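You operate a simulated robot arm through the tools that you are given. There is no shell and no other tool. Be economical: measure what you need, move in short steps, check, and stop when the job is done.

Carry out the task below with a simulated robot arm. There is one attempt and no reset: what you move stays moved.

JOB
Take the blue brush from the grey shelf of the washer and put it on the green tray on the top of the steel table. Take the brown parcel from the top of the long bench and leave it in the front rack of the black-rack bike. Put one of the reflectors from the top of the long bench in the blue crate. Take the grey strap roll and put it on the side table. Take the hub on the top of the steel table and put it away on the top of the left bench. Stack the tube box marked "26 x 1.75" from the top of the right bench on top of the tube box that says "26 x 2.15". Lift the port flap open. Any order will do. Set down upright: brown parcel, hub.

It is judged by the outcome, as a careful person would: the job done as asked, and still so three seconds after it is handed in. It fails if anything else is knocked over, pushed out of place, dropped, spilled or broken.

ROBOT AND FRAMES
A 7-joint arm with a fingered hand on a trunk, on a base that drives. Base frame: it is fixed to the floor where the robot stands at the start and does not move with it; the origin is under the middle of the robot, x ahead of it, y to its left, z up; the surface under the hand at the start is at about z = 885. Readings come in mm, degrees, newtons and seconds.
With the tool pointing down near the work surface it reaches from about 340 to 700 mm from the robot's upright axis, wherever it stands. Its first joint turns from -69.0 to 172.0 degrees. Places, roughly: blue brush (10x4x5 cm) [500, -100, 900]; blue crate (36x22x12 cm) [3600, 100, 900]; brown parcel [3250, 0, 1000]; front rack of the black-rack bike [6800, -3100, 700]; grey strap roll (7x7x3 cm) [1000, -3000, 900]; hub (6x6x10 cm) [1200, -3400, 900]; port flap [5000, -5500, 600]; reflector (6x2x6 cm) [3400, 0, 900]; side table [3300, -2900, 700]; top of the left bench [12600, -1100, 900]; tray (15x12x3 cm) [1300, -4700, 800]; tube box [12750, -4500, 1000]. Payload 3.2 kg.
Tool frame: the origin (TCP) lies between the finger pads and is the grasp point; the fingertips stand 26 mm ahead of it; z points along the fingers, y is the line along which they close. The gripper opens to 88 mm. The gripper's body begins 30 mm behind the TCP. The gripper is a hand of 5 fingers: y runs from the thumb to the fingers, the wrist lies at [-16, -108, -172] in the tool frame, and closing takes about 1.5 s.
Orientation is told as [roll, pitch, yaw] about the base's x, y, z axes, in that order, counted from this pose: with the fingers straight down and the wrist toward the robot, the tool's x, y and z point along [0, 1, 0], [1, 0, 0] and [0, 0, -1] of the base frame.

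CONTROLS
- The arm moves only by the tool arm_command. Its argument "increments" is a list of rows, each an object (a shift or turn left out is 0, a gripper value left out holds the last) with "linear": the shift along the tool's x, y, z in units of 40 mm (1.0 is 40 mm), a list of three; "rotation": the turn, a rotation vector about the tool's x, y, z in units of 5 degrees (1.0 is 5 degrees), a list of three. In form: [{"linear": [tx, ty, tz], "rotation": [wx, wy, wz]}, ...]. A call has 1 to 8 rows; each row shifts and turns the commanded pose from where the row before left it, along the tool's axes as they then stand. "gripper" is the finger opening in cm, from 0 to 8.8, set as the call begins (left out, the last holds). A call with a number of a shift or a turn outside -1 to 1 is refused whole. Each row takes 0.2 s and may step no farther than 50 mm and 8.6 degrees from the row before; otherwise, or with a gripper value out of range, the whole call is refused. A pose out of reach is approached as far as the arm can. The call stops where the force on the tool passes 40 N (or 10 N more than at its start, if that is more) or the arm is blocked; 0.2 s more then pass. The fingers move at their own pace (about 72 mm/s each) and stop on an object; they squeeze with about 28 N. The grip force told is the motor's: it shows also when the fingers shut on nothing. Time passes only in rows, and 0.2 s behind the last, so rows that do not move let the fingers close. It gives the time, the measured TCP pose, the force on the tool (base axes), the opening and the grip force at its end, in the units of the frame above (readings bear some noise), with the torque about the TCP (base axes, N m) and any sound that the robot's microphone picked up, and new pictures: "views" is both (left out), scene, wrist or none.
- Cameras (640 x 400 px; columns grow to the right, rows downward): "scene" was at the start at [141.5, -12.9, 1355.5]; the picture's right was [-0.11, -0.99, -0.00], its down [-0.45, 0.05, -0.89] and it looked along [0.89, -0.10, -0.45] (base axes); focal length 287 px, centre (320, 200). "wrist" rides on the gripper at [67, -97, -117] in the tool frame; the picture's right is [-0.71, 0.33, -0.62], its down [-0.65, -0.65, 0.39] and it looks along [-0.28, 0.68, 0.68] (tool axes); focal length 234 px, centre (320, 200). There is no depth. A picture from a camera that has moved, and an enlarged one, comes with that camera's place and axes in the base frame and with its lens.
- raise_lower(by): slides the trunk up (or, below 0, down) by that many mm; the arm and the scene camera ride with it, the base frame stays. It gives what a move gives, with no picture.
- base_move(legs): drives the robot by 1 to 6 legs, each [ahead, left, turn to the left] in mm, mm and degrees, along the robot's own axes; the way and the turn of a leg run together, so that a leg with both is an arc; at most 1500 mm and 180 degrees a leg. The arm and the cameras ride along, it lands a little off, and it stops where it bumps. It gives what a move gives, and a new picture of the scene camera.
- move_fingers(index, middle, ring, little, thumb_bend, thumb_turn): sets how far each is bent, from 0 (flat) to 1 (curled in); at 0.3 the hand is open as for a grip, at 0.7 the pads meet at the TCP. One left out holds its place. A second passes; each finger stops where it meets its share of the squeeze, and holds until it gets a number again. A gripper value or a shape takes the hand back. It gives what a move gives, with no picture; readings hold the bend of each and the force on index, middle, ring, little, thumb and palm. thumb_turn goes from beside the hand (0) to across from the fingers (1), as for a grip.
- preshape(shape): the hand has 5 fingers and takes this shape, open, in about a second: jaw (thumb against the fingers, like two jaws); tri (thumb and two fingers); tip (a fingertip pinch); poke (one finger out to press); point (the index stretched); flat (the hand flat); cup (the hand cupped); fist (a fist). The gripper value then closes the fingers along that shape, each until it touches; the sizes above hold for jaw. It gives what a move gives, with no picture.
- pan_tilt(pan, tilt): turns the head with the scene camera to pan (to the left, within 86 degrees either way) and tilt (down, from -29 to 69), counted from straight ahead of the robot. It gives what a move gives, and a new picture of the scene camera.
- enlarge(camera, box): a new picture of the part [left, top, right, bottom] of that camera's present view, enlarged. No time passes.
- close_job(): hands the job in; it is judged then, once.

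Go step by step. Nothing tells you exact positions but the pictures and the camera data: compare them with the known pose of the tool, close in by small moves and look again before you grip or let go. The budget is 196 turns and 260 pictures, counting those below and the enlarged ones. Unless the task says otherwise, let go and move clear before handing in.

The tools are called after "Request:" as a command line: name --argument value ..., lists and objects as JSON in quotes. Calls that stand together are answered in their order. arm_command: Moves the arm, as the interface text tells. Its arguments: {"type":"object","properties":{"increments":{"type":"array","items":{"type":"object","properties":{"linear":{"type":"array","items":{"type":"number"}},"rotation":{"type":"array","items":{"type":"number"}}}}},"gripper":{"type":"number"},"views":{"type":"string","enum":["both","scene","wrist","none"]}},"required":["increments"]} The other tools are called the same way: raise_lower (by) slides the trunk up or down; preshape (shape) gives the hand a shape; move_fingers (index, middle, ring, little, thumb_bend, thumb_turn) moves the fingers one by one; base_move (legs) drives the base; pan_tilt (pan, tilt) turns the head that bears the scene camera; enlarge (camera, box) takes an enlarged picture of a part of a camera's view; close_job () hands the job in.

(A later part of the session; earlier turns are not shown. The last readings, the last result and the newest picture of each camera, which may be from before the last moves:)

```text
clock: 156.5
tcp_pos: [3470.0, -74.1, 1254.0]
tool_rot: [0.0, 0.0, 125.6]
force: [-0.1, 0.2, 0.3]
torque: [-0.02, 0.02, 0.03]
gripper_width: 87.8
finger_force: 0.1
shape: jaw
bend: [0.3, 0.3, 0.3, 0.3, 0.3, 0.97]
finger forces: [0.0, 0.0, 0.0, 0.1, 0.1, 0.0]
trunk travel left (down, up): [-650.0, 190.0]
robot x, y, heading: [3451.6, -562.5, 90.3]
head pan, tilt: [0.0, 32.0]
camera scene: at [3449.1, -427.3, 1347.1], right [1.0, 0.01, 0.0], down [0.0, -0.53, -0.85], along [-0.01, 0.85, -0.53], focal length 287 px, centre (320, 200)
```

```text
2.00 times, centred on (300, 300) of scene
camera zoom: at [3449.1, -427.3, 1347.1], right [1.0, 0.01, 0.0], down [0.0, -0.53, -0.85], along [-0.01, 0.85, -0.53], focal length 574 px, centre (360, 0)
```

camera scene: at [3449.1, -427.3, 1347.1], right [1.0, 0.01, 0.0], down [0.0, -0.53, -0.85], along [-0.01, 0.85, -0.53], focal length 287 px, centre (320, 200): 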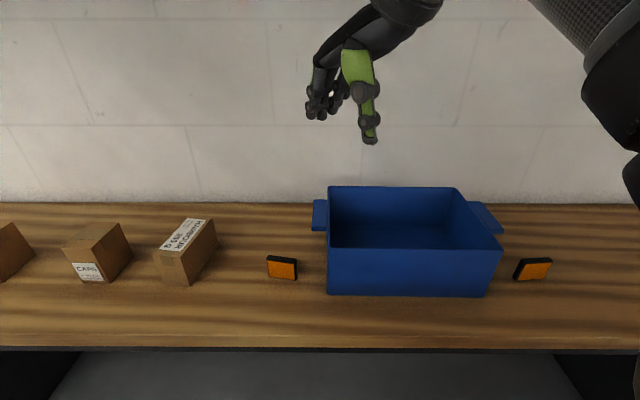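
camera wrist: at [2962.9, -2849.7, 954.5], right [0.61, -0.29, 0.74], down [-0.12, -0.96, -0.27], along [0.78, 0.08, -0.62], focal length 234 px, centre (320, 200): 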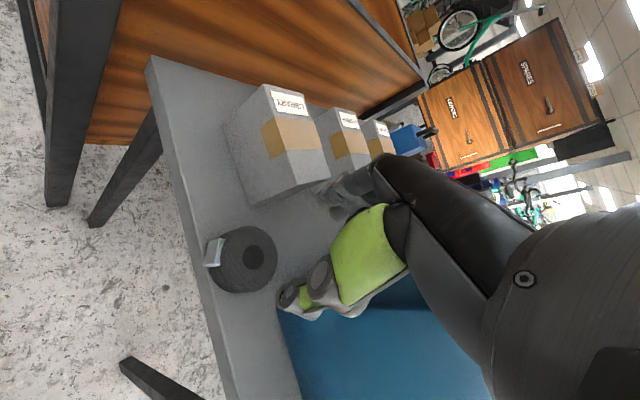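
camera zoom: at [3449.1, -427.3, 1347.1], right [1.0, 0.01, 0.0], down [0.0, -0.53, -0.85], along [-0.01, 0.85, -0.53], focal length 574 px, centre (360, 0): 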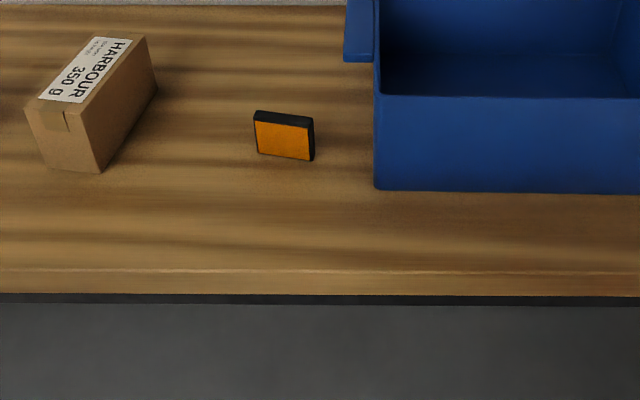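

The reflector's centre is about (3369, -11) with bench z about 905, facing 81°. I turn and move over it.

Request:
arm_command --increments '[{"linear": [0, 0, 0.4], "rotation": [0, 0, 1]}, {"linear": [0, 0, 0.4], "rotation": [0, 0, 1]}, {"linear": [0, 0, 0.4], "rotation": [0, 0, 1]}, {"linear": [0, 0, 0.4], "rotation": [0, 0, 1]}, {"linear": [0, 0, 0.4], "rotation": [0, 0, 1]}, {"rotation": [0, 0, 1]}, {"rotation": [0, 0, 1]}, {"rotation": [0, 0, 1]}]' --views "none"

Request:
arm_command --increments '[{"rotation": [0, 0, 0.92]}, {"linear": [0.913, 0.387, 0.4]}, {"linear": [0.913, 0.387, 0.4]}, {"linear": [0.913, 0.387, 0.4]}, {"linear": [0, 0, 0.8]}, {}]'

```text
clock: 158.3
tcp_pos: [3471.4, -73.6, 1174.2]
tool_rot: [0.0, 0.0, 85.6]
force: [-0.6, -0.6, 0.2]
torque: [-0.01, 0.0, 0.02]
gripper_width: 87.8
finger_force: 0.1
shape: jaw
bend: [0.3, 0.3, 0.3, 0.3, 0.3, 0.97]
finger forces: [0.0, 0.0, 0.1, 0.0, 0.1, 0.1]
trunk travel left (down, up): [-650.0, 190.0]
robot x, y, heading: [3452.9, -563.8, 90.3]
head pan, tilt: [0.0, 32.0]
```

```text
clock: 159.7
tcp_pos: [3368.1, -11.5, 1093.1]
tool_rot: [0.0, 0.0, 81.0]
force: [0.3, 0.6, 0.4]
torque: [-0.01, 0.01, 0.03]
gripper_width: 88.1
finger_force: 0.1
shape: jaw
bend: [0.3, 0.3, 0.3, 0.3, 0.3, 0.97]
finger forces: [0.1, 0.0, 0.0, 0.1, 0.0, 0.0]
trunk travel left (down, up): [-650.0, 190.0]
robot x, y, heading: [3452.1, -561.6, 90.3]
head pan, tilt: [0.0, 32.0]
camera scene: at [3448.4, -427.0, 1347.1], right [1.0, 0.01, 0.0], down [0.0, -0.53, -0.85], along [-0.01, 0.85, -0.53], focal length 287 px, centre (320, 200)
camera wrist: at [3286.0, -96.8, 1210.4], right [0.75, 0.22, 0.62], down [0.54, -0.75, -0.39], along [0.38, 0.63, -0.68], focal length 234 px, centre (320, 200)
```

scene: 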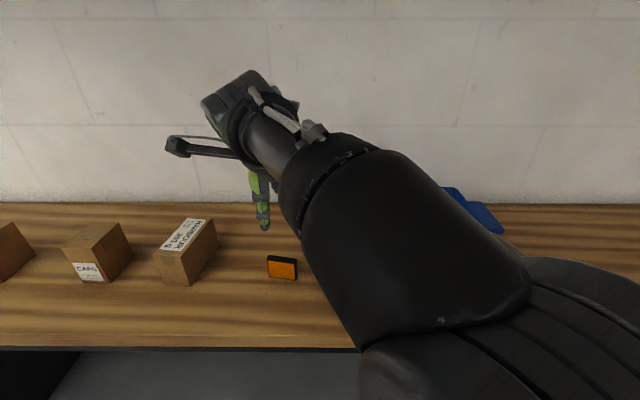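
wrist: 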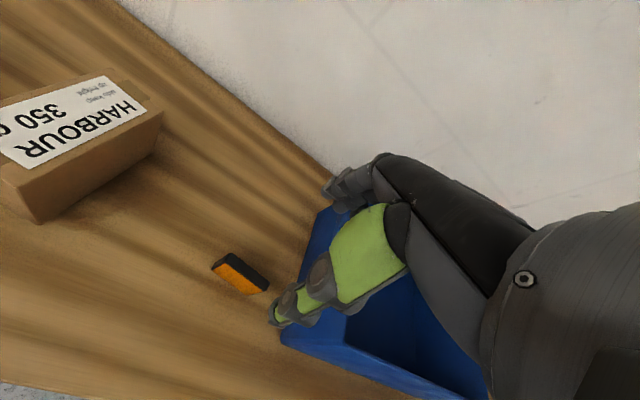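

Request:
arm_command --increments '[{"linear": [0.05, 0, 0.8]}, {"linear": [0, 0, 0.8]}, {"linear": [0, 0, 0.8]}, {}]' --views "wrist"

```text
clock: 160.7
tcp_pos: [3371.0, -7.4, 1012.6]
tool_rot: [2.4, -0.4, 80.4]
force: [-1.5, -0.2, 1.5]
torque: [0.06, -0.03, 0.04]
gripper_width: 87.6
finger_force: 0.0
shape: jaw
bend: [0.3, 0.3, 0.3, 0.3, 0.3, 0.97]
finger forces: [0.0, 0.1, 0.0, 1.6, 0.1, 0.1]
trunk travel left (down, up): [-650.0, 190.0]
robot x, y, heading: [3446.1, -566.4, 90.4]
head pan, tilt: [0.0, 32.0]
camera wrist: at [3293.4, -94.5, 1132.6], right [0.78, 0.2, 0.6], down [0.52, -0.75, -0.42], along [0.36, 0.63, -0.68], focal length 234 px, centre (320, 200)
```

wrist: 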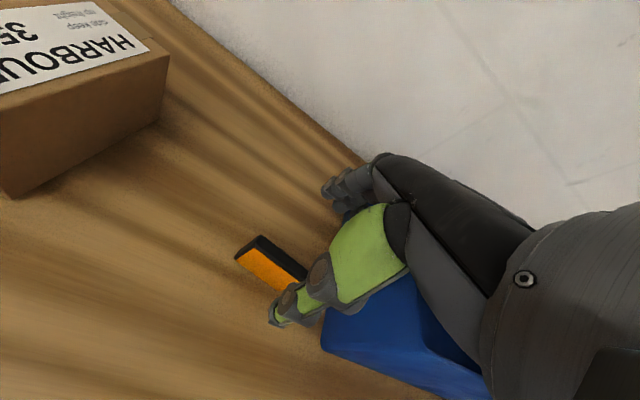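

The little finger is just touching the crate's handle. I raise, shift 13 mm left along the reflector, and go down again.

Request:
arm_command --increments '[{"linear": [0, 0, -0.9]}, {"linear": [0.33, 0, 0]}, {"linear": [0, 0, 0.8]}, {"linear": [0, 0, 0.8]}, {"linear": [0, 0, 0.5]}, {}]'

```text
clock: 162.1
tcp_pos: [3361.0, -0.9, 973.3]
tool_rot: [3.2, -0.6, 79.8]
force: [-0.7, 0.4, 0.1]
torque: [0.0, -0.02, 0.03]
gripper_width: 87.9
finger_force: 0.1
shape: jaw
bend: [0.3, 0.3, 0.3, 0.3, 0.3, 0.97]
finger forces: [0.0, 0.0, 0.0, 0.0, 0.0, 0.0]
trunk travel left (down, up): [-650.0, 190.0]
robot x, y, heading: [3449.7, -565.3, 90.3]
head pan, tilt: [0.0, 32.0]
camera scene: at [3448.8, -427.6, 1347.1], right [1.0, 0.01, 0.0], down [0.0, -0.53, -0.85], along [-0.01, 0.85, -0.53], focal length 287 px, centre (320, 200)
camera wrist: at [3285.2, -87.8, 1094.2], right [0.79, 0.19, 0.59], down [0.5, -0.75, -0.43], along [0.36, 0.63, -0.69], focal length 234 px, centre (320, 200)
```

scene: 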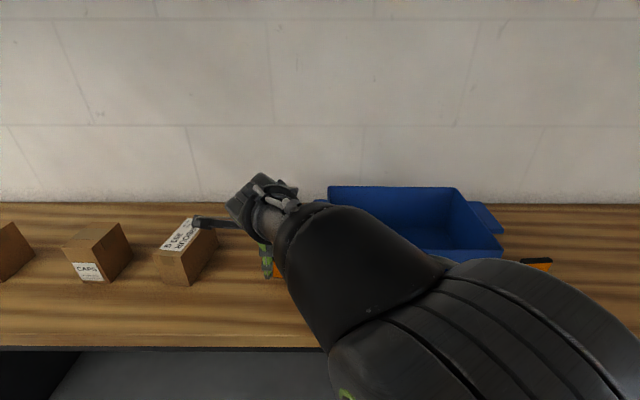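
wrist: 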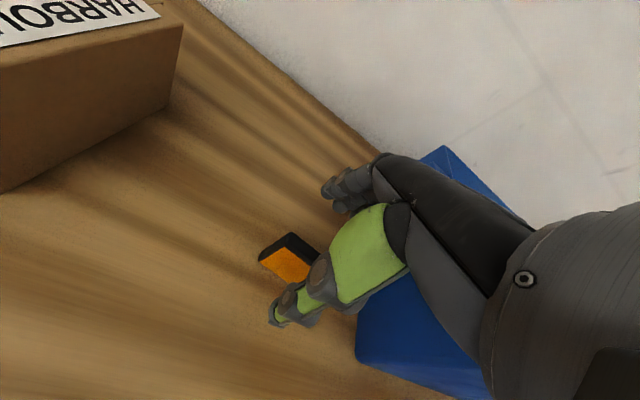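

The pose drifts: a wrist joint limit, not contact. I raise the hand and reposition the base further left with a heading of about 70° for a more comfortable grasp.

Request:
arm_command --increments '[{"linear": [0, 0, -0.9]}, {"linear": [0, 0, -0.9]}, {"linear": [0, 0, -0.9]}, {"linear": [0, 0, -0.9]}, {"linear": [0, 0, -0.9]}, {"linear": [0, 0, -0.9]}]' --views "none"

Request:
base_move --legs '[[20, 300, 0], [0, 0, -20]]'

Request:
enlarge --camera "scene" --box '[200, 180, 520, 380]'

```text
clock: 163.7
tcp_pos: [3390.4, -0.3, 1190.5]
tool_rot: [4.3, 0.1, 78.2]
force: [-0.4, -0.3, -0.1]
torque: [0.06, 0.01, 0.0]
gripper_width: 88.2
finger_force: 0.0
shape: jaw
bend: [0.3, 0.3, 0.3, 0.3, 0.3, 0.97]
finger forces: [0.1, 0.0, 0.0, 0.1, 0.1, 0.0]
trunk travel left (down, up): [-650.0, 190.0]
robot x, y, heading: [3448.8, -565.3, 90.3]
head pan, tilt: [0.0, 32.0]
stopped in row 6: the arm was blocked; the commanded pose is now the measured one
```

```text
clock: 166.8
tcp_pos: [3287.1, 6.7, 1190.7]
tool_rot: [4.4, 0.2, 58.5]
force: [-1.0, 0.5, 0.5]
torque: [0.01, -0.02, 0.02]
gripper_width: 88.0
finger_force: 0.0
shape: jaw
bend: [0.3, 0.3, 0.3, 0.3, 0.3, 0.97]
finger forces: [0.0, 0.0, 0.1, 0.1, 0.0, 0.0]
trunk travel left (down, up): [-650.0, 190.0]
robot x, y, heading: [3152.2, -547.1, 70.6]
head pan, tilt: [0.0, 32.0]
camera scene: at [3197.3, -416.9, 1347.1], right [0.94, -0.33, 0.0], down [-0.18, -0.5, -0.85], along [0.28, 0.8, -0.53], focal length 287 px, centre (320, 200)
```

scene: 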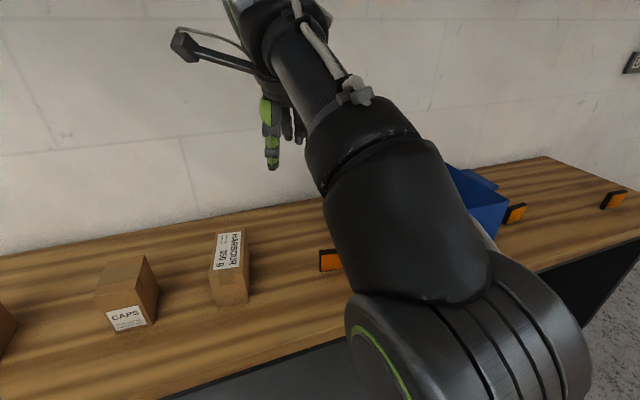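

```text
2.00 times, centred on (360, 280) of scene
camera zoom: at [3197.3, -416.9, 1347.1], right [0.94, -0.33, 0.0], down [-0.18, -0.5, -0.85], along [0.28, 0.8, -0.53], focal length 574 px, centre (240, 40)
```

zoom: 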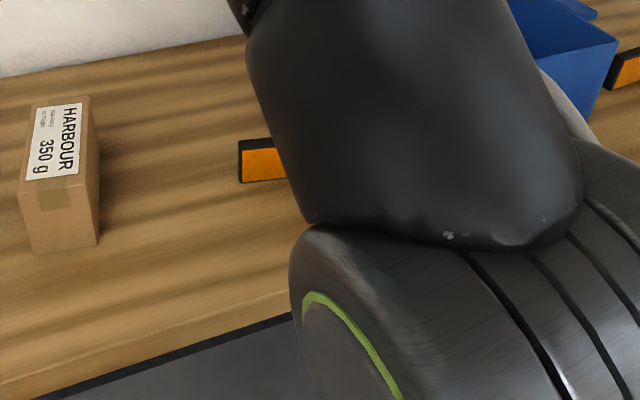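

Request:
arm_command --increments '[{"linear": [0, -0.6, 0], "rotation": [0, -0.88, 0]}, {"linear": [0, -0.6, 0], "rotation": [0, 0, -1]}, {"linear": [0, -0.6, 0], "rotation": [0, 0, -1]}, {"linear": [0, -0.3, 0], "rotation": [0, 0, -1]}, {"rotation": [0, 0, -1]}, {"rotation": [0, 0, -0.5]}, {}]'

```text
clock: 168.4
tcp_pos: [3247.0, -68.0, 1190.2]
tool_rot: [-0.1, 0.1, 80.9]
force: [0.5, -0.7, 0.3]
torque: [0.03, 0.0, 0.03]
gripper_width: 87.7
finger_force: 0.0
shape: jaw
bend: [0.3, 0.3, 0.3, 0.3, 0.3, 0.97]
finger forces: [0.0, 0.0, 0.1, 0.0, 0.1, 0.0]
trunk travel left (down, up): [-650.0, 190.0]
robot x, y, heading: [3148.8, -545.5, 70.5]
head pan, tilt: [0.0, 32.0]
camera scene: at [3197.1, -416.8, 1347.1], right [0.94, -0.33, 0.0], down [-0.18, -0.5, -0.85], along [0.28, 0.8, -0.53], focal length 287 px, centre (320, 200)
camera wrist: at [3165.7, -152.9, 1308.5], right [0.75, 0.22, 0.62], down [0.54, -0.75, -0.39], along [0.38, 0.63, -0.68], focal length 234 px, centre (320, 200)
```

scene: 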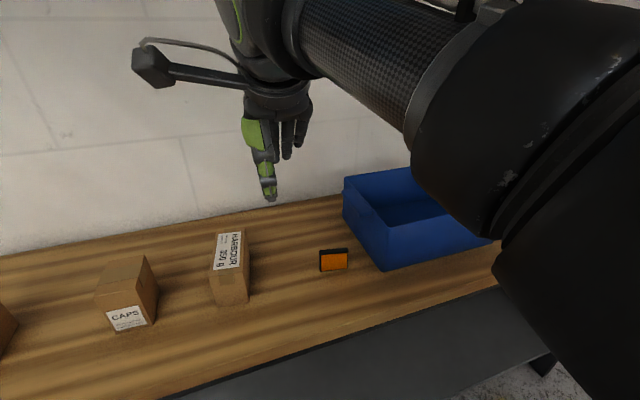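
wrist: 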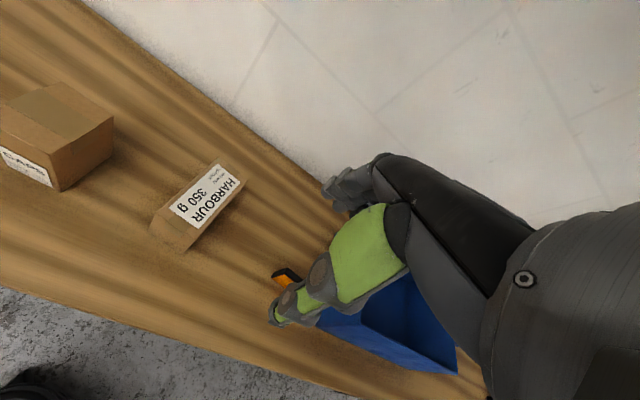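

The arm is back in a good posture and the reflector estimate agrees (3369, -11). I move over it and lower.

Request:
arm_command --increments '[{"linear": [-0.83, 0.63, 0]}, {"linear": [-0.83, 0.63, 0]}, {"linear": [-0.83, 0.63, 0]}, {"linear": [0, 0, 0.9]}, {"linear": [0, 0, 0.9]}, {"linear": [0, 0, 0.9]}, {"linear": [0, 0, 0.9]}, {}]'

Request:
arm_command --increments '[{"linear": [0, 0, 0.9]}, {}]'

```text
clock: 170.2
tcp_pos: [3354.0, -9.8, 1046.6]
tool_rot: [0.0, 0.2, 80.8]
force: [-0.8, -0.1, -0.3]
torque: [-0.01, -0.02, 0.01]
gripper_width: 88.0
finger_force: 0.0
shape: jaw
bend: [0.3, 0.3, 0.3, 0.3, 0.3, 0.97]
finger forces: [0.1, 0.0, 0.1, 0.0, 0.0, 0.0]
trunk travel left (down, up): [-650.0, 190.0]
robot x, y, heading: [3152.2, -545.0, 70.5]
head pan, tilt: [0.0, 32.0]
camera scene: at [3197.2, -417.1, 1347.2], right [0.94, -0.33, 0.0], down [-0.18, -0.5, -0.85], along [0.28, 0.8, -0.53], focal length 287 px, centre (320, 200)
camera wrist: at [3274.0, -95.4, 1163.8], right [0.75, 0.22, 0.62], down [0.54, -0.75, -0.39], along [0.38, 0.63, -0.68], focal length 234 px, centre (320, 200)
```

scene: 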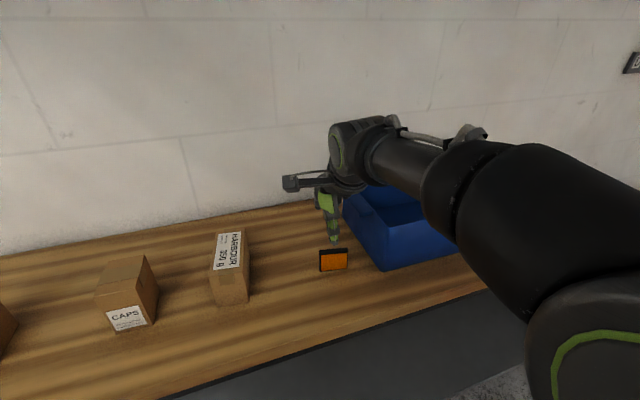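
wrist: 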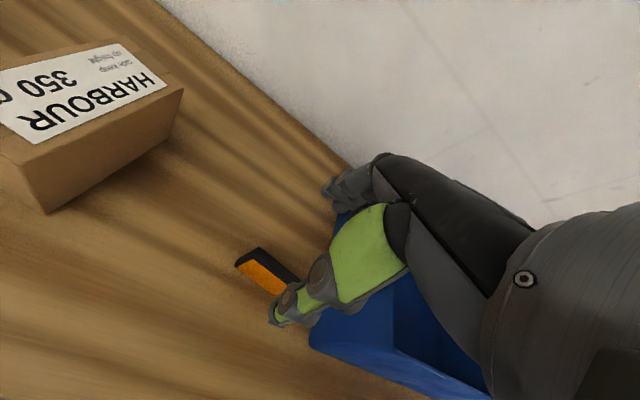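

```text
clock: 170.8
tcp_pos: [3356.7, -10.0, 1010.5]
tool_rot: [-0.1, 0.2, 80.8]
force: [-0.4, 1.0, -0.3]
torque: [-0.01, 0.02, -0.01]
gripper_width: 87.7
finger_force: 0.1
shape: jaw
bend: [0.3, 0.3, 0.3, 0.3, 0.3, 0.97]
finger forces: [0.0, 0.0, 0.1, 0.0, 0.1, 0.0]
trunk travel left (down, up): [-650.0, 190.0]
robot x, y, heading: [3152.1, -548.2, 70.3]
head pan, tilt: [0.0, 32.0]
camera scene: at [3197.0, -417.4, 1347.2], right [0.94, -0.33, 0.0], down [-0.18, -0.5, -0.85], along [0.28, 0.8, -0.53], focal length 287 px, centre (320, 200)
camera wrist: at [3274.6, -95.7, 1128.1], right [0.75, 0.22, 0.62], down [0.54, -0.75, -0.39], along [0.38, 0.62, -0.68], focal length 234 px, centre (320, 200)
```

scene: 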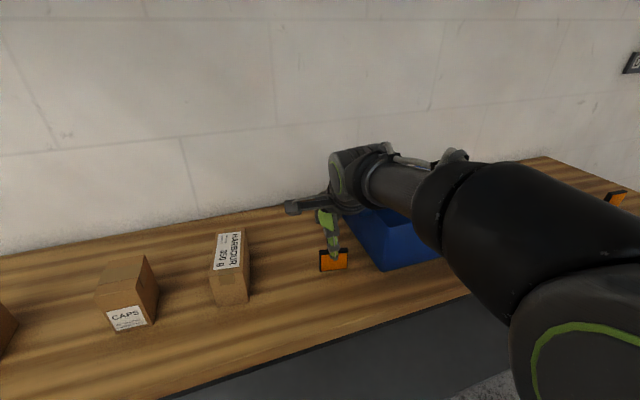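
wrist: 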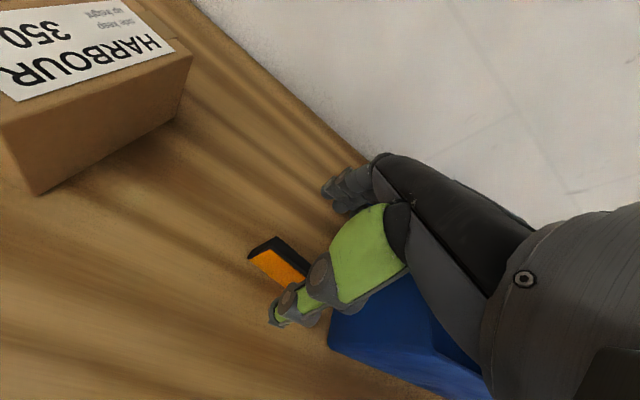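

Request:
arm_command --increments '[{"linear": [0, 0, 0.8]}, {"linear": [0, 0, 0.8]}, {}]'

```text
clock: 171.6
tcp_pos: [3356.4, -8.5, 947.1]
tool_rot: [0.0, 0.2, 80.9]
force: [0.1, -0.2, 0.3]
torque: [0.0, 0.01, -0.02]
gripper_width: 88.2
finger_force: 0.2
shape: jaw
bend: [0.3, 0.3, 0.3, 0.3, 0.3, 0.97]
finger forces: [0.0, 0.0, 0.0, 0.1, 0.1, 0.0]
trunk travel left (down, up): [-650.0, 190.0]
robot x, y, heading: [3148.8, -544.7, 70.6]
head pan, tilt: [0.0, 32.0]
camera scene: at [3197.1, -417.2, 1347.2], right [0.94, -0.33, 0.0], down [-0.18, -0.5, -0.85], along [0.28, 0.8, -0.53], focal length 287 px, centre (320, 200)
camera wrist: at [3275.1, -94.5, 1065.1], right [0.75, 0.22, 0.62], down [0.54, -0.75, -0.39], along [0.38, 0.62, -0.68], focal length 234 px, centre (320, 200)
```

scene: 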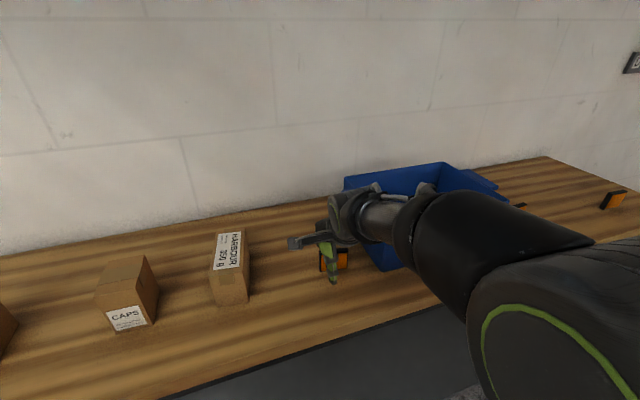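
wrist: 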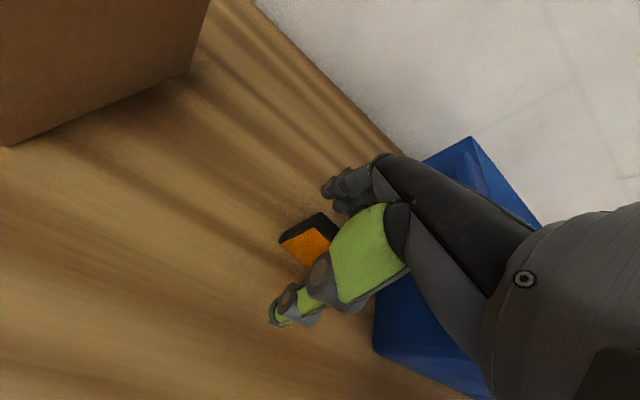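

Thumb in front and fingers behind the reflector. I close and lift.

Request:
arm_command --increments '[{}, {}, {}, {}, {}, {}, {}]' --gripper 0.5 --views "none"

Request:
arm_command --increments '[{"linear": [0, 0, -0.6]}, {"linear": [0, 0, -0.9]}, {"linear": [0, 0, -0.9]}, {"linear": [0, 0, -0.9]}, {"linear": [0, 0, -0.9]}, {"linear": [0, 0, -0.9]}]'

```text
clock: 173.2
tcp_pos: [3356.2, -9.6, 947.8]
tool_rot: [0.0, 0.2, 80.9]
force: [-0.4, -0.5, -0.1]
torque: [-0.04, 0.01, -0.01]
gripper_width: 8.0
finger_force: 28.0
shape: jaw
bend: [0.67, 0.66, 0.71, 0.7, 0.56, 1.0]
finger forces: [14.4, 7.0, 2.9, 0.4, 24.8, 0.1]
trunk travel left (down, up): [-650.0, 190.0]
robot x, y, heading: [3149.6, -545.8, 70.4]
head pan, tilt: [0.0, 32.0]
```

```text
clock: 174.6
tcp_pos: [3356.6, -8.6, 1150.3]
tool_rot: [0.0, 0.2, 81.0]
force: [0.2, -0.9, 0.6]
torque: [0.0, 0.0, 0.0]
gripper_width: 8.0
finger_force: 28.4
shape: jaw
bend: [0.67, 0.66, 0.71, 0.7, 0.56, 1.0]
finger forces: [14.5, 7.0, 2.9, 0.4, 24.9, 0.0]
trunk travel left (down, up): [-650.0, 190.0]
robot x, y, heading: [3151.8, -544.5, 70.9]
head pan, tilt: [0.0, 32.0]
camera scene: at [3197.1, -416.8, 1347.1], right [0.94, -0.33, 0.0], down [-0.18, -0.5, -0.85], along [0.28, 0.8, -0.53], focal length 287 px, centre (320, 200)
camera wrist: at [3276.9, -93.4, 1268.0], right [0.75, 0.22, 0.62], down [0.54, -0.75, -0.39], along [0.38, 0.62, -0.68], focal length 234 px, centre (320, 200)
```

scene: 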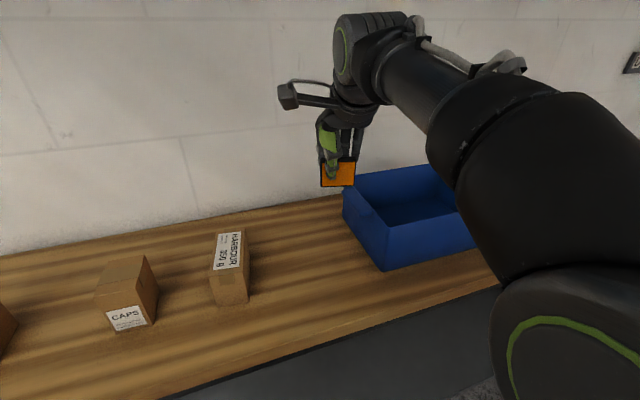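
wrist: 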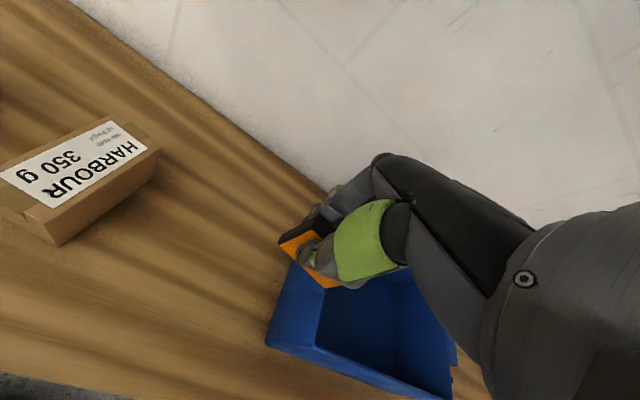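

The reflector is held. I shift the base to the right so the crate's middle is in reach.

Request:
base_move --legs '[[67, -188, 0]]'

```text
clock: 176.2
tcp_pos: [3558.1, -7.1, 1150.1]
tool_rot: [0.0, 0.2, 80.8]
force: [0.2, -0.6, -0.9]
torque: [0.01, 0.05, -0.01]
gripper_width: 7.7
finger_force: 28.2
shape: jaw
bend: [0.67, 0.66, 0.71, 0.7, 0.56, 1.0]
finger forces: [14.6, 6.9, 2.8, 0.4, 24.8, 0.1]
trunk travel left (down, up): [-650.0, 190.0]
robot x, y, heading: [3345.8, -545.2, 70.7]
head pan, tilt: [0.0, 32.0]
camera scene: at [3397.2, -416.3, 1347.1], right [0.94, -0.33, 0.0], down [-0.18, -0.5, -0.85], along [0.28, 0.8, -0.53], focal length 287 px, centre (320, 200)
```

scene: 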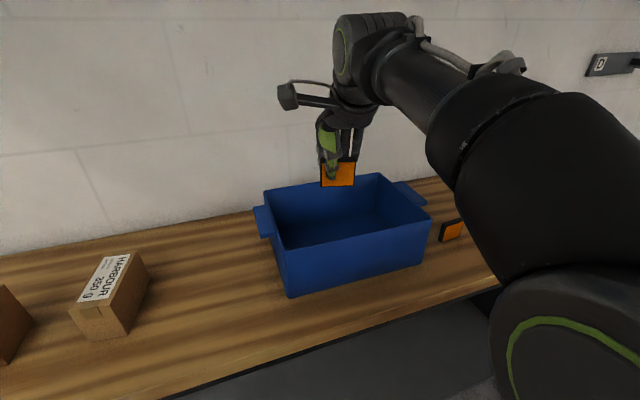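

The crate interior is centred at about (3601, 45). I move over it and lower.

Request:
arm_command --increments '[{"linear": [-0.4, 0.75, 0]}, {"linear": [-0.4, 0.75, 0]}, {"linear": [0, 0, 0.9]}, {"linear": [0, 0, 0.9]}, {"linear": [0, 0, 0.9]}, {"linear": [0, 0, 0.9]}, {}]'

```text
clock: 177.8
tcp_pos: [3596.7, 36.8, 999.7]
tool_rot: [-0.2, 0.1, 80.9]
force: [-1.4, 0.0, -0.1]
torque: [-0.05, -0.02, 0.07]
gripper_width: 8.1
finger_force: 28.1
shape: jaw
bend: [0.67, 0.66, 0.71, 0.7, 0.56, 1.0]
finger forces: [14.6, 6.9, 2.8, 0.3, 24.8, 0.0]
out of reach, approached as far as the arm can: row 2
trunk travel left (down, up): [-650.0, 190.0]
robot x, y, heading: [3348.1, -544.0, 70.3]
head pan, tilt: [0.0, 32.0]
camera scene: at [3396.5, -416.8, 1347.2], right [0.94, -0.33, 0.0], down [-0.18, -0.5, -0.85], along [0.28, 0.8, -0.53], focal length 287 px, centre (320, 200)
camera wrist: at [3514.8, -48.4, 1117.5], right [0.75, 0.22, 0.62], down [0.54, -0.75, -0.39], along [0.38, 0.62, -0.68], focal length 234 px, centre (320, 200)
```

scene: 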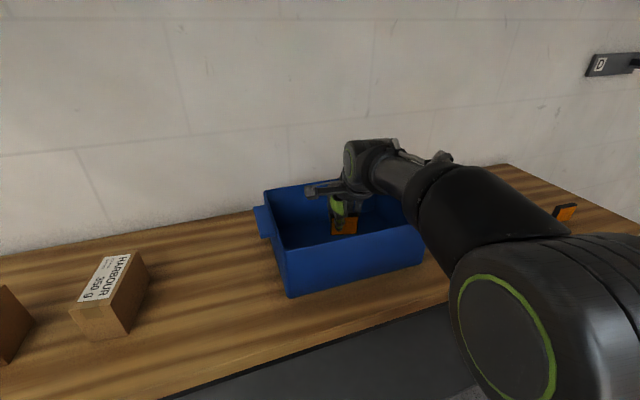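
wrist: 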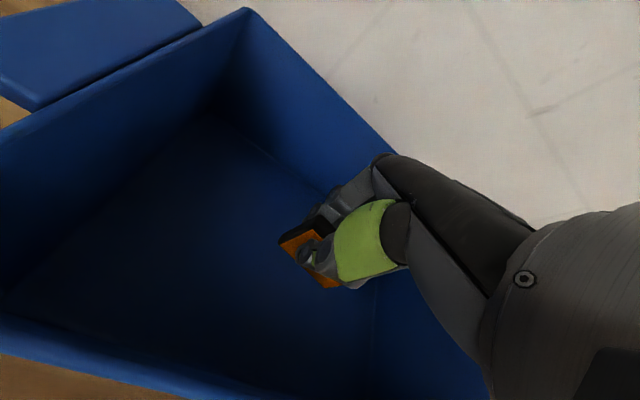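

Request:
arm_command --increments '[{"linear": [0, 0, 0.5]}, {"linear": [0, 0, 0.5]}, {}]'

```text
clock: 178.6
tcp_pos: [3595.1, 36.9, 959.7]
tool_rot: [0.0, 0.2, 80.8]
force: [0.2, -0.8, -0.5]
torque: [0.0, -0.01, -0.01]
gripper_width: 8.0
finger_force: 27.8
shape: jaw
bend: [0.67, 0.66, 0.71, 0.7, 0.56, 1.0]
finger forces: [14.7, 6.8, 2.8, 0.3, 24.7, 0.2]
trunk travel left (down, up): [-650.0, 190.0]
robot x, y, heading: [3345.6, -545.2, 70.2]
head pan, tilt: [0.0, 32.0]
camera scene: at [3396.6, -416.5, 1347.1], right [0.94, -0.33, 0.0], down [-0.18, -0.5, -0.85], along [0.28, 0.8, -0.53], focal length 287 px, centre (320, 200)
camera wrist: at [3514.0, -48.4, 1077.9], right [0.75, 0.22, 0.62], down [0.54, -0.75, -0.39], along [0.38, 0.62, -0.68], focal length 234 px, centre (320, 200)
```

scene: 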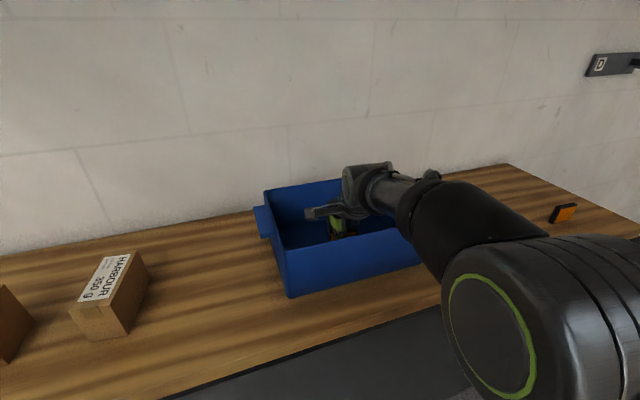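
wrist: 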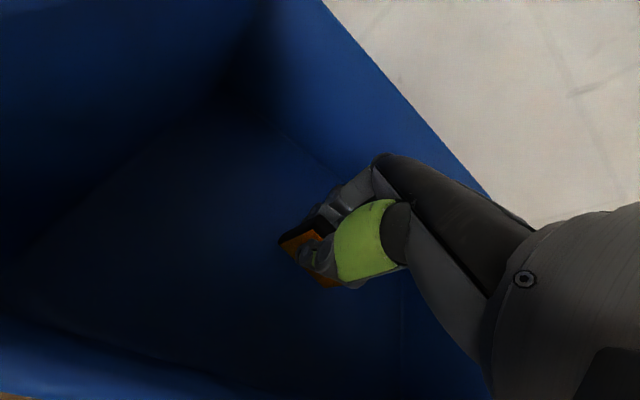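

Request:
arm_command --increments '[{"linear": [0, 0, 0.12]}, {}]' --views "none"

Request:
arm_command --increments '[{"linear": [0, 0, 0.1]}, {}]' --views "none"

```text
clock: 179.2
tcp_pos: [3596.3, 36.7, 956.3]
tool_rot: [0.0, 0.2, 80.8]
force: [-0.5, -0.4, 0.0]
torque: [-0.01, -0.01, -0.01]
gripper_width: 7.9
finger_force: 27.8
shape: jaw
bend: [0.67, 0.66, 0.71, 0.7, 0.56, 1.0]
finger forces: [14.6, 6.9, 2.8, 0.3, 24.7, 0.0]
trunk travel left (down, up): [-650.0, 190.0]
robot x, y, heading: [3351.6, -543.2, 70.4]
head pan, tilt: [0.0, 32.0]
```

```text
clock: 179.8
tcp_pos: [3595.3, 37.3, 953.5]
tool_rot: [0.0, 0.1, 80.7]
force: [0.3, -0.5, 0.0]
torque: [-0.04, 0.02, 0.03]
gripper_width: 7.8
finger_force: 28.2
shape: jaw
bend: [0.67, 0.66, 0.71, 0.7, 0.56, 1.0]
finger forces: [14.7, 6.9, 2.8, 0.3, 24.7, 0.1]
trunk travel left (down, up): [-650.0, 190.0]
robot x, y, heading: [3349.9, -546.3, 70.3]
head pan, tilt: [0.0, 32.0]
```

Request:
arm_command --increments '[{"linear": [0, 0, 0.1]}, {}, {"linear": [0, 0, 0.08]}, {}]' --views "none"

```text
clock: 180.8
tcp_pos: [3595.5, 38.5, 949.9]
tool_rot: [-0.1, -0.4, 80.8]
force: [0.5, 3.9, 21.6]
torque: [0.01, -0.04, 0.11]
gripper_width: 8.3
finger_force: 27.9
shape: jaw
bend: [0.67, 0.66, 0.71, 0.7, 0.56, 1.0]
finger forces: [18.2, 9.4, 3.8, 1.8, 28.9, 0.0]
trunk travel left (down, up): [-650.0, 190.0]
robot x, y, heading: [3349.3, -548.7, 70.6]
head pan, tilt: [0.0, 32.0]
```

The reflector touches the crate floor (contact about 20 N). I open and lift out.

Request:
arm_command --increments '[{"linear": [0, 0, -0.1]}, {}, {}]' --gripper 4.5 --views "none"

Request:
arm_command --increments '[{"linear": [0, 0, -0.6]}, {"linear": [0, 0, -0.9]}, {"linear": [0, 0, -0.9]}, {"linear": [0, 0, -0.9]}, {"linear": [0, 0, -0.9]}, {"linear": [0, 0, -0.9]}]'

```text
clock: 181.6
tcp_pos: [3596.5, 38.5, 947.8]
tool_rot: [-0.1, 0.3, 81.0]
force: [0.1, -0.8, 0.8]
torque: [-0.01, -0.01, 0.01]
gripper_width: 44.5
finger_force: 0.1
shape: jaw
bend: [0.49, 0.42, 0.73, 0.48, 0.34, 1.0]
finger forces: [0.1, 0.0, 0.0, 0.0, 0.0, 0.0]
trunk travel left (down, up): [-650.0, 190.0]
robot x, y, heading: [3353.3, -546.2, 70.6]
head pan, tilt: [0.0, 32.0]
```

```text
clock: 183.0
tcp_pos: [3597.1, 38.9, 1149.7]
tool_rot: [0.0, 0.3, 80.9]
force: [0.7, 0.5, 0.8]
torque: [-0.01, -0.05, 0.04]
gripper_width: 45.0
finger_force: 0.1
shape: jaw
bend: [0.49, 0.42, 0.73, 0.48, 0.34, 1.0]
finger forces: [0.0, 0.0, 0.0, 0.0, 0.0, 0.1]
trunk travel left (down, up): [-650.0, 190.0]
robot x, y, heading: [3347.7, -548.2, 70.6]
head pan, tilt: [0.0, 32.0]
camera scene: at [3397.3, -414.5, 1346.9], right [0.94, -0.33, 0.0], down [-0.18, -0.5, -0.85], along [0.28, 0.8, -0.53], focal length 287 px, centre (320, 200)
camera wrist: at [3515.8, -46.4, 1268.3], right [0.75, 0.22, 0.62], down [0.54, -0.75, -0.38], along [0.38, 0.62, -0.68], focal length 234 px, centre (320, 200)
```

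scene: 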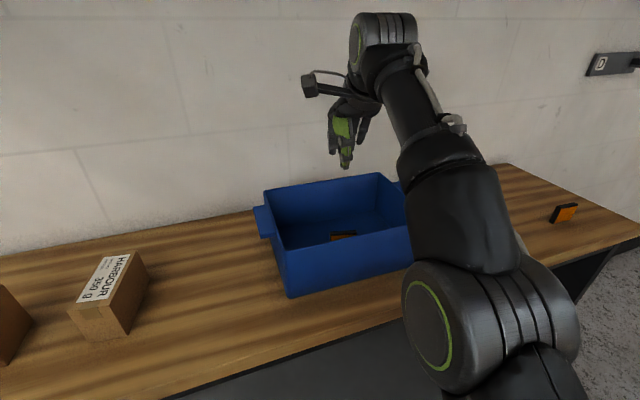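
wrist: 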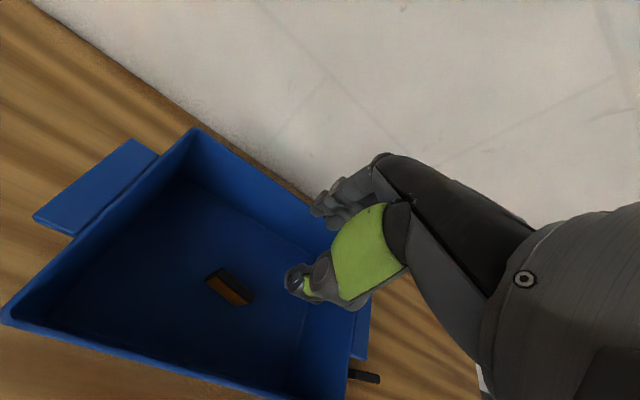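

The reflector stands in the crate. Next the parcel: I retract the arm and turn left to face it.

Request:
arm_command --increments '[{"linear": [0, -0.9, 0]}, {"linear": [0, -0.9, 0]}, {"linear": [0, -0.9, 0]}, {"linear": [0, -0.6, 0]}, {"rotation": [0, 0, -1]}, {"rotation": [0, 0, -1]}, {"rotation": [0, 0, -1]}, {"rotation": [0, 0, -1]}]' --gripper 8.8 --views "none"

Request:
base_move --legs '[[0, 0, 40]]'

Request:
enlarge --camera "scene" --box '[160, 200, 400, 350]'

```text
clock: 184.8
tcp_pos: [3586.8, -20.8, 1210.8]
tool_rot: [0.0, 0.0, 100.9]
force: [0.2, 0.4, 0.1]
torque: [0.02, 0.03, 0.03]
gripper_width: 87.7
finger_force: 0.1
shape: jaw
bend: [0.3, 0.3, 0.3, 0.3, 0.3, 0.97]
finger forces: [0.0, 0.1, 0.0, 0.0, 0.1, 0.0]
out of reach, approached as far as the arm can: row 1, 2, 3, 4, 7, 8
trunk travel left (down, up): [-650.0, 190.0]
robot x, y, heading: [3351.1, -543.9, 70.5]
head pan, tilt: [0.0, 32.0]
```

```text
clock: 187.1
tcp_pos: [3192.1, 9.7, 1209.7]
tool_rot: [0.0, 0.1, 140.8]
force: [0.1, 0.5, -0.7]
torque: [0.02, 0.0, -0.01]
gripper_width: 87.8
finger_force: 0.1
shape: jaw
bend: [0.3, 0.3, 0.3, 0.3, 0.3, 0.97]
finger forces: [0.1, 0.1, 0.1, 0.0, 0.0, 0.0]
trunk travel left (down, up): [-650.0, 190.0]
robot x, y, heading: [3349.0, -547.3, 110.4]
head pan, tilt: [0.0, 32.0]
camera scene: at [3300.9, -417.2, 1347.1], right [0.94, 0.35, 0.0], down [0.19, -0.5, -0.85], along [-0.3, 0.79, -0.53], focal length 287 px, centre (320, 200)
```

scene: 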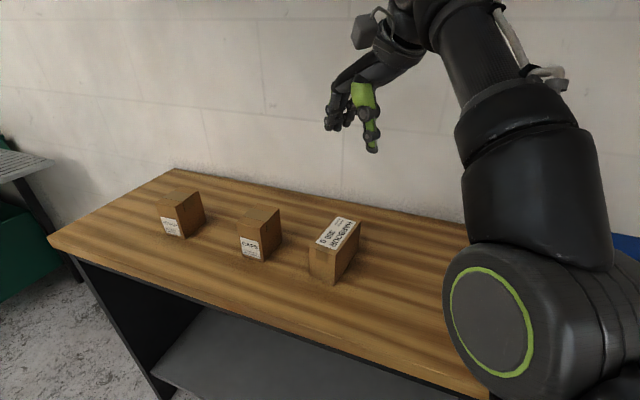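

```text
2.67 times, centred on (280, 275) of scene
camera zoom: at [3300.9, -417.2, 1347.1], right [0.94, 0.35, 0.0], down [0.19, -0.5, -0.85], along [-0.3, 0.79, -0.53], focal length 765 px, centre (427, 0)
```

zoom: 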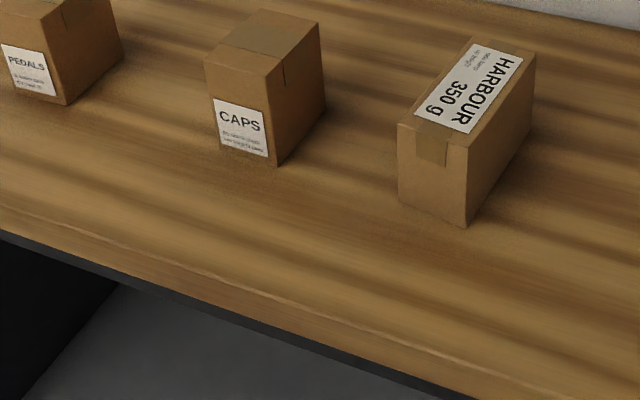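

The parcel is centred at about (3171, 21), 58 mm wide, top about z 985. I turn the hand to 171° and come over it.

Request:
arm_command --increments '[{"linear": [0, 0, 0.5], "rotation": [0, 0, -1]}, {"linear": [0, 0, 0.5], "rotation": [0, 0, -1]}, {"linear": [0, 0, 0.5], "rotation": [0, 0, -1]}, {"linear": [0, 0, 0.5], "rotation": [0, 0, -1]}, {"linear": [0, 0, 0.5], "rotation": [0, 0, -1]}, {"linear": [0, 0, 0.5], "rotation": [0, 0, -1]}, {"linear": [-0.19, 0.56, 0.5]}, {}]'

```text
clock: 188.9
tcp_pos: [3171.3, 19.6, 1067.5]
tool_rot: [0.1, 0.1, 170.9]
force: [0.4, 1.4, 1.1]
torque: [-0.02, 0.02, 0.01]
gripper_width: 87.8
finger_force: 0.1
shape: jaw
bend: [0.3, 0.3, 0.3, 0.3, 0.3, 0.97]
finger forces: [0.0, 0.0, 0.0, 0.0, 0.1, 0.0]
trunk travel left (down, up): [-650.0, 190.0]
robot x, y, heading: [3348.6, -545.4, 110.7]
head pan, tilt: [0.0, 32.0]
camera scene: at [3302.1, -418.0, 1347.3], right [0.94, 0.35, 0.0], down [0.19, -0.5, -0.85], along [-0.3, 0.79, -0.53], focal length 287 px, centre (320, 200)
camera wrist: at [3257.5, -61.2, 1186.5], right [-0.22, 0.75, 0.62], down [0.75, 0.54, -0.39], along [-0.63, 0.38, -0.68], focal length 234 px, centre (320, 200)
```

scene: 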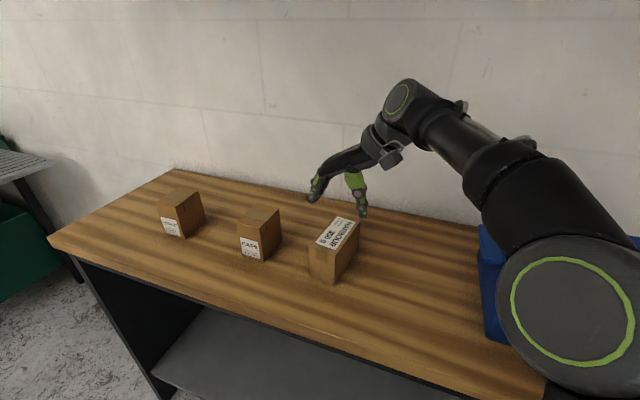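
wrist: 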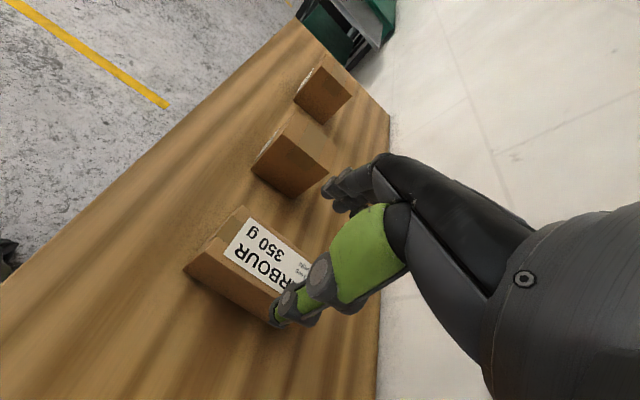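

Request:
arm_command --increments '[{"linear": [0, -0.08, 0.7]}, {"linear": [0, 0, 0.7]}, {"linear": [0, 0, 0.6]}, {}]'

```text
clock: 189.9
tcp_pos: [3176.2, 20.0, 989.5]
tool_rot: [0.1, 0.1, 170.8]
force: [-0.3, -0.1, -0.7]
torque: [0.01, -0.05, -0.01]
gripper_width: 87.8
finger_force: 0.1
shape: jaw
bend: [0.3, 0.3, 0.3, 0.3, 0.3, 0.97]
finger forces: [0.0, 0.0, 0.0, 0.0, 0.1, 0.0]
trunk travel left (down, up): [-650.0, 190.0]
robot x, y, heading: [3353.5, -547.4, 110.5]
head pan, tilt: [0.0, 32.0]
camera scene: at [3300.9, -417.5, 1347.2], right [0.94, 0.35, 0.0], down [0.19, -0.5, -0.85], along [-0.3, 0.79, -0.53], focal length 287 px, centre (320, 200)
camera wrist: at [3261.1, -61.8, 1107.3], right [-0.22, 0.75, 0.62], down [0.75, 0.54, -0.39], along [-0.63, 0.38, -0.68], focal length 234 px, centre (320, 200)
```

scene: 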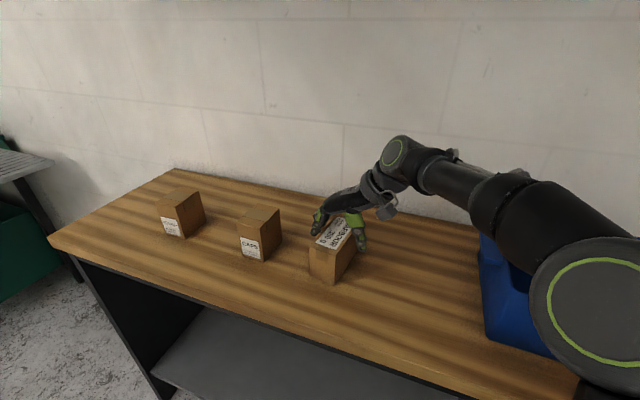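
wrist: 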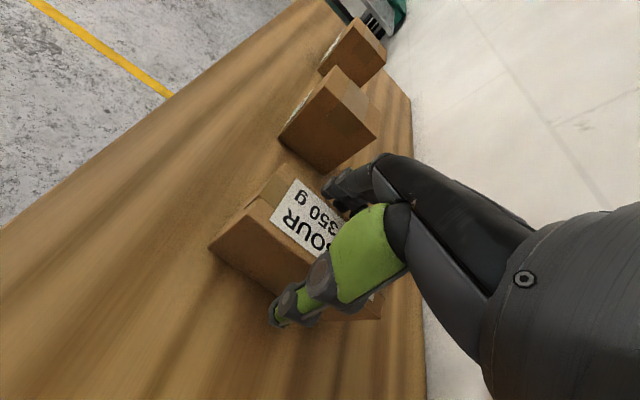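

Request:
arm_command --increments '[{"linear": [0, 0, 0.6]}, {}]' --views "none"

Request:
arm_command --increments '[{}, {}, {}, {}, {}]' --gripper 3.5 --views "none"

Request:
arm_command --increments '[{"linear": [0, 0, -0.5]}, {"linear": [0, 0, -0.8]}, {"linear": [0, 0, -0.8]}, {"linear": [0, 0, -0.8]}, {"linear": [0, 0, -0.8]}, {"linear": [0, 0, -0.8]}]'

```text
clock: 190.5
tcp_pos: [3172.7, 18.9, 967.5]
tool_rot: [-0.1, 0.0, 170.9]
force: [-4.1, 0.1, 10.0]
torque: [0.12, 0.27, 0.06]
gripper_width: 88.1
finger_force: 0.1
shape: jaw
bend: [0.29, 0.3, 0.29, 0.3, 0.3, 0.97]
finger forces: [5.2, 0.1, 3.2, 1.2, 0.1, 0.1]
trunk travel left (down, up): [-650.0, 190.0]
robot x, y, heading: [3351.2, -541.0, 110.5]
head pan, tilt: [0.0, 32.0]
```

```text
clock: 191.7
tcp_pos: [3174.4, 18.4, 965.7]
tool_rot: [-0.1, 0.1, 170.8]
force: [-6.9, 1.3, 13.2]
torque: [-0.04, -0.03, 0.05]
gripper_width: 58.6
finger_force: 28.4
shape: jaw
bend: [0.38, 0.38, 0.72, 0.36, 0.06, 0.99]
finger forces: [26.0, 7.4, 3.3, 2.1, 27.2, 0.0]
trunk travel left (down, up): [-650.0, 190.0]
robot x, y, heading: [3349.1, -543.6, 110.4]
head pan, tilt: [0.0, 32.0]
```

```text
clock: 193.1
tcp_pos: [3177.8, 7.9, 1141.7]
tool_rot: [0.2, 0.2, 171.0]
force: [0.0, 0.0, -3.2]
torque: [-0.01, 0.02, 0.0]
gripper_width: 56.9
finger_force: 27.7
shape: jaw
bend: [0.41, 0.4, 0.72, 0.4, 0.12, 0.98]
finger forces: [20.0, 6.2, 3.0, 2.1, 29.5, 0.0]
out of reach, approached as far as the arm can: row 6
trunk travel left (down, up): [-650.0, 190.0]
robot x, y, heading: [3348.8, -546.6, 110.8]
head pan, tilt: [0.0, 32.0]
camera scene: at [3300.9, -417.8, 1347.2], right [0.94, 0.35, 0.0], down [0.19, -0.5, -0.85], along [-0.3, 0.79, -0.53], focal length 287 px, centre (320, 200)
camera wrist: at [3262.5, -72.1, 1260.3], right [-0.22, 0.75, 0.62], down [0.75, 0.54, -0.39], along [-0.63, 0.38, -0.68], focal length 234 px, centre (320, 200)
```

scene: 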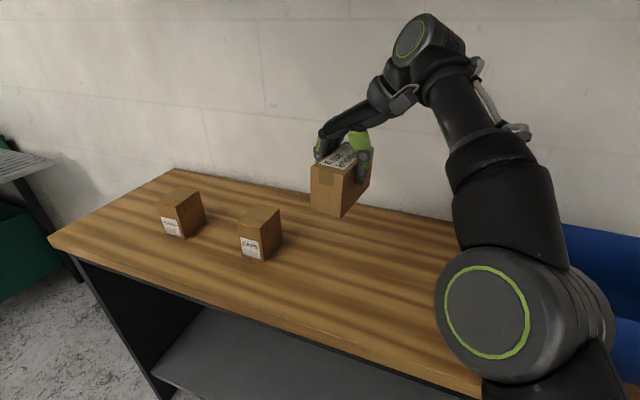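
wrist: 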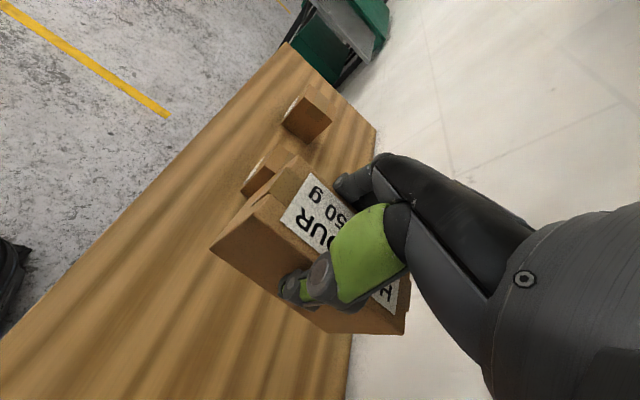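

The parcel is held. I raise the trunk, back away, turn toward +x, and look for the way to the bikes.

Request:
raise_lower --by 120

Request:
base_move --legs '[[-120, 0, 0], [0, 0, -110]]'

Request:
pan_tilt --pan 15 --tilt 15

```text
clock: 194.6
tcp_pos: [3177.0, 9.8, 1260.2]
tool_rot: [0.3, 0.2, 170.9]
force: [0.4, -0.5, -3.7]
torque: [-0.06, 0.03, 0.0]
gripper_width: 56.7
finger_force: 28.2
shape: jaw
bend: [0.41, 0.4, 0.72, 0.4, 0.12, 0.98]
finger forces: [19.9, 6.4, 3.2, 2.2, 29.5, 0.0]
trunk travel left (down, up): [-770.0, 70.0]
robot x, y, heading: [3345.7, -541.1, 110.5]
head pan, tilt: [0.0, 32.0]
```

```text
clock: 200.4
tcp_pos: [3974.1, -684.8, 1261.8]
tool_rot: [0.1, 0.2, 61.0]
force: [0.6, -0.2, -2.8]
torque: [0.04, -0.01, 0.01]
gripper_width: 56.5
finger_force: 27.8
shape: jaw
bend: [0.41, 0.4, 0.72, 0.4, 0.12, 0.98]
finger forces: [19.1, 6.2, 3.1, 2.1, 28.7, 0.0]
trunk travel left (down, up): [-770.0, 70.0]
robot x, y, heading: [3393.3, -654.8, 0.9]
head pan, tilt: [0.0, 32.0]
camera scene: at [3532.6, -658.5, 1467.0], right [0.01, -1.0, 0.0], down [-0.53, -0.01, -0.85], along [0.85, 0.01, -0.53], focal length 287 px, centre (320, 200)
```

scene: 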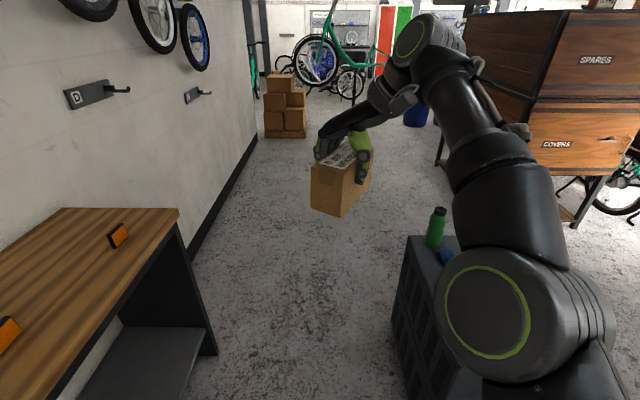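

```text
clock: 201.2
tcp_pos: [3974.0, -684.4, 1261.6]
tool_rot: [0.2, 0.3, 61.0]
force: [0.6, 0.4, -3.9]
torque: [0.03, 0.06, 0.01]
gripper_width: 56.1
finger_force: 28.1
shape: jaw
bend: [0.41, 0.4, 0.72, 0.4, 0.12, 0.98]
finger forces: [19.2, 6.3, 3.1, 2.1, 28.8, 0.1]
trunk travel left (down, up): [-770.0, 70.0]
robot x, y, heading: [3391.6, -658.5, 0.7]
head pan, tilt: [15.0, 15.0]
camera scene: at [3533.0, -634.4, 1494.3], right [0.27, -0.96, 0.0], down [-0.25, -0.07, -0.97], along [0.93, 0.26, -0.26], focal length 287 px, centre (320, 200)
```

scene: 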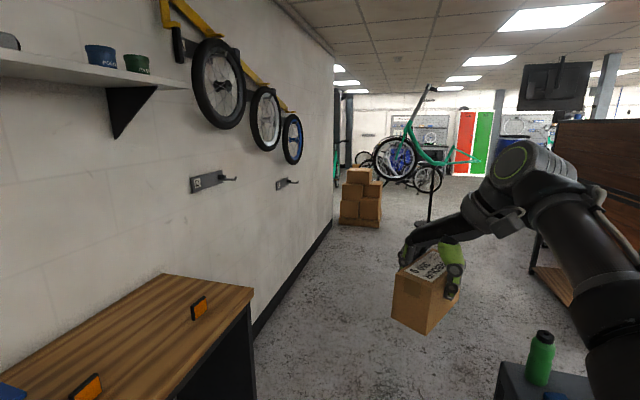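

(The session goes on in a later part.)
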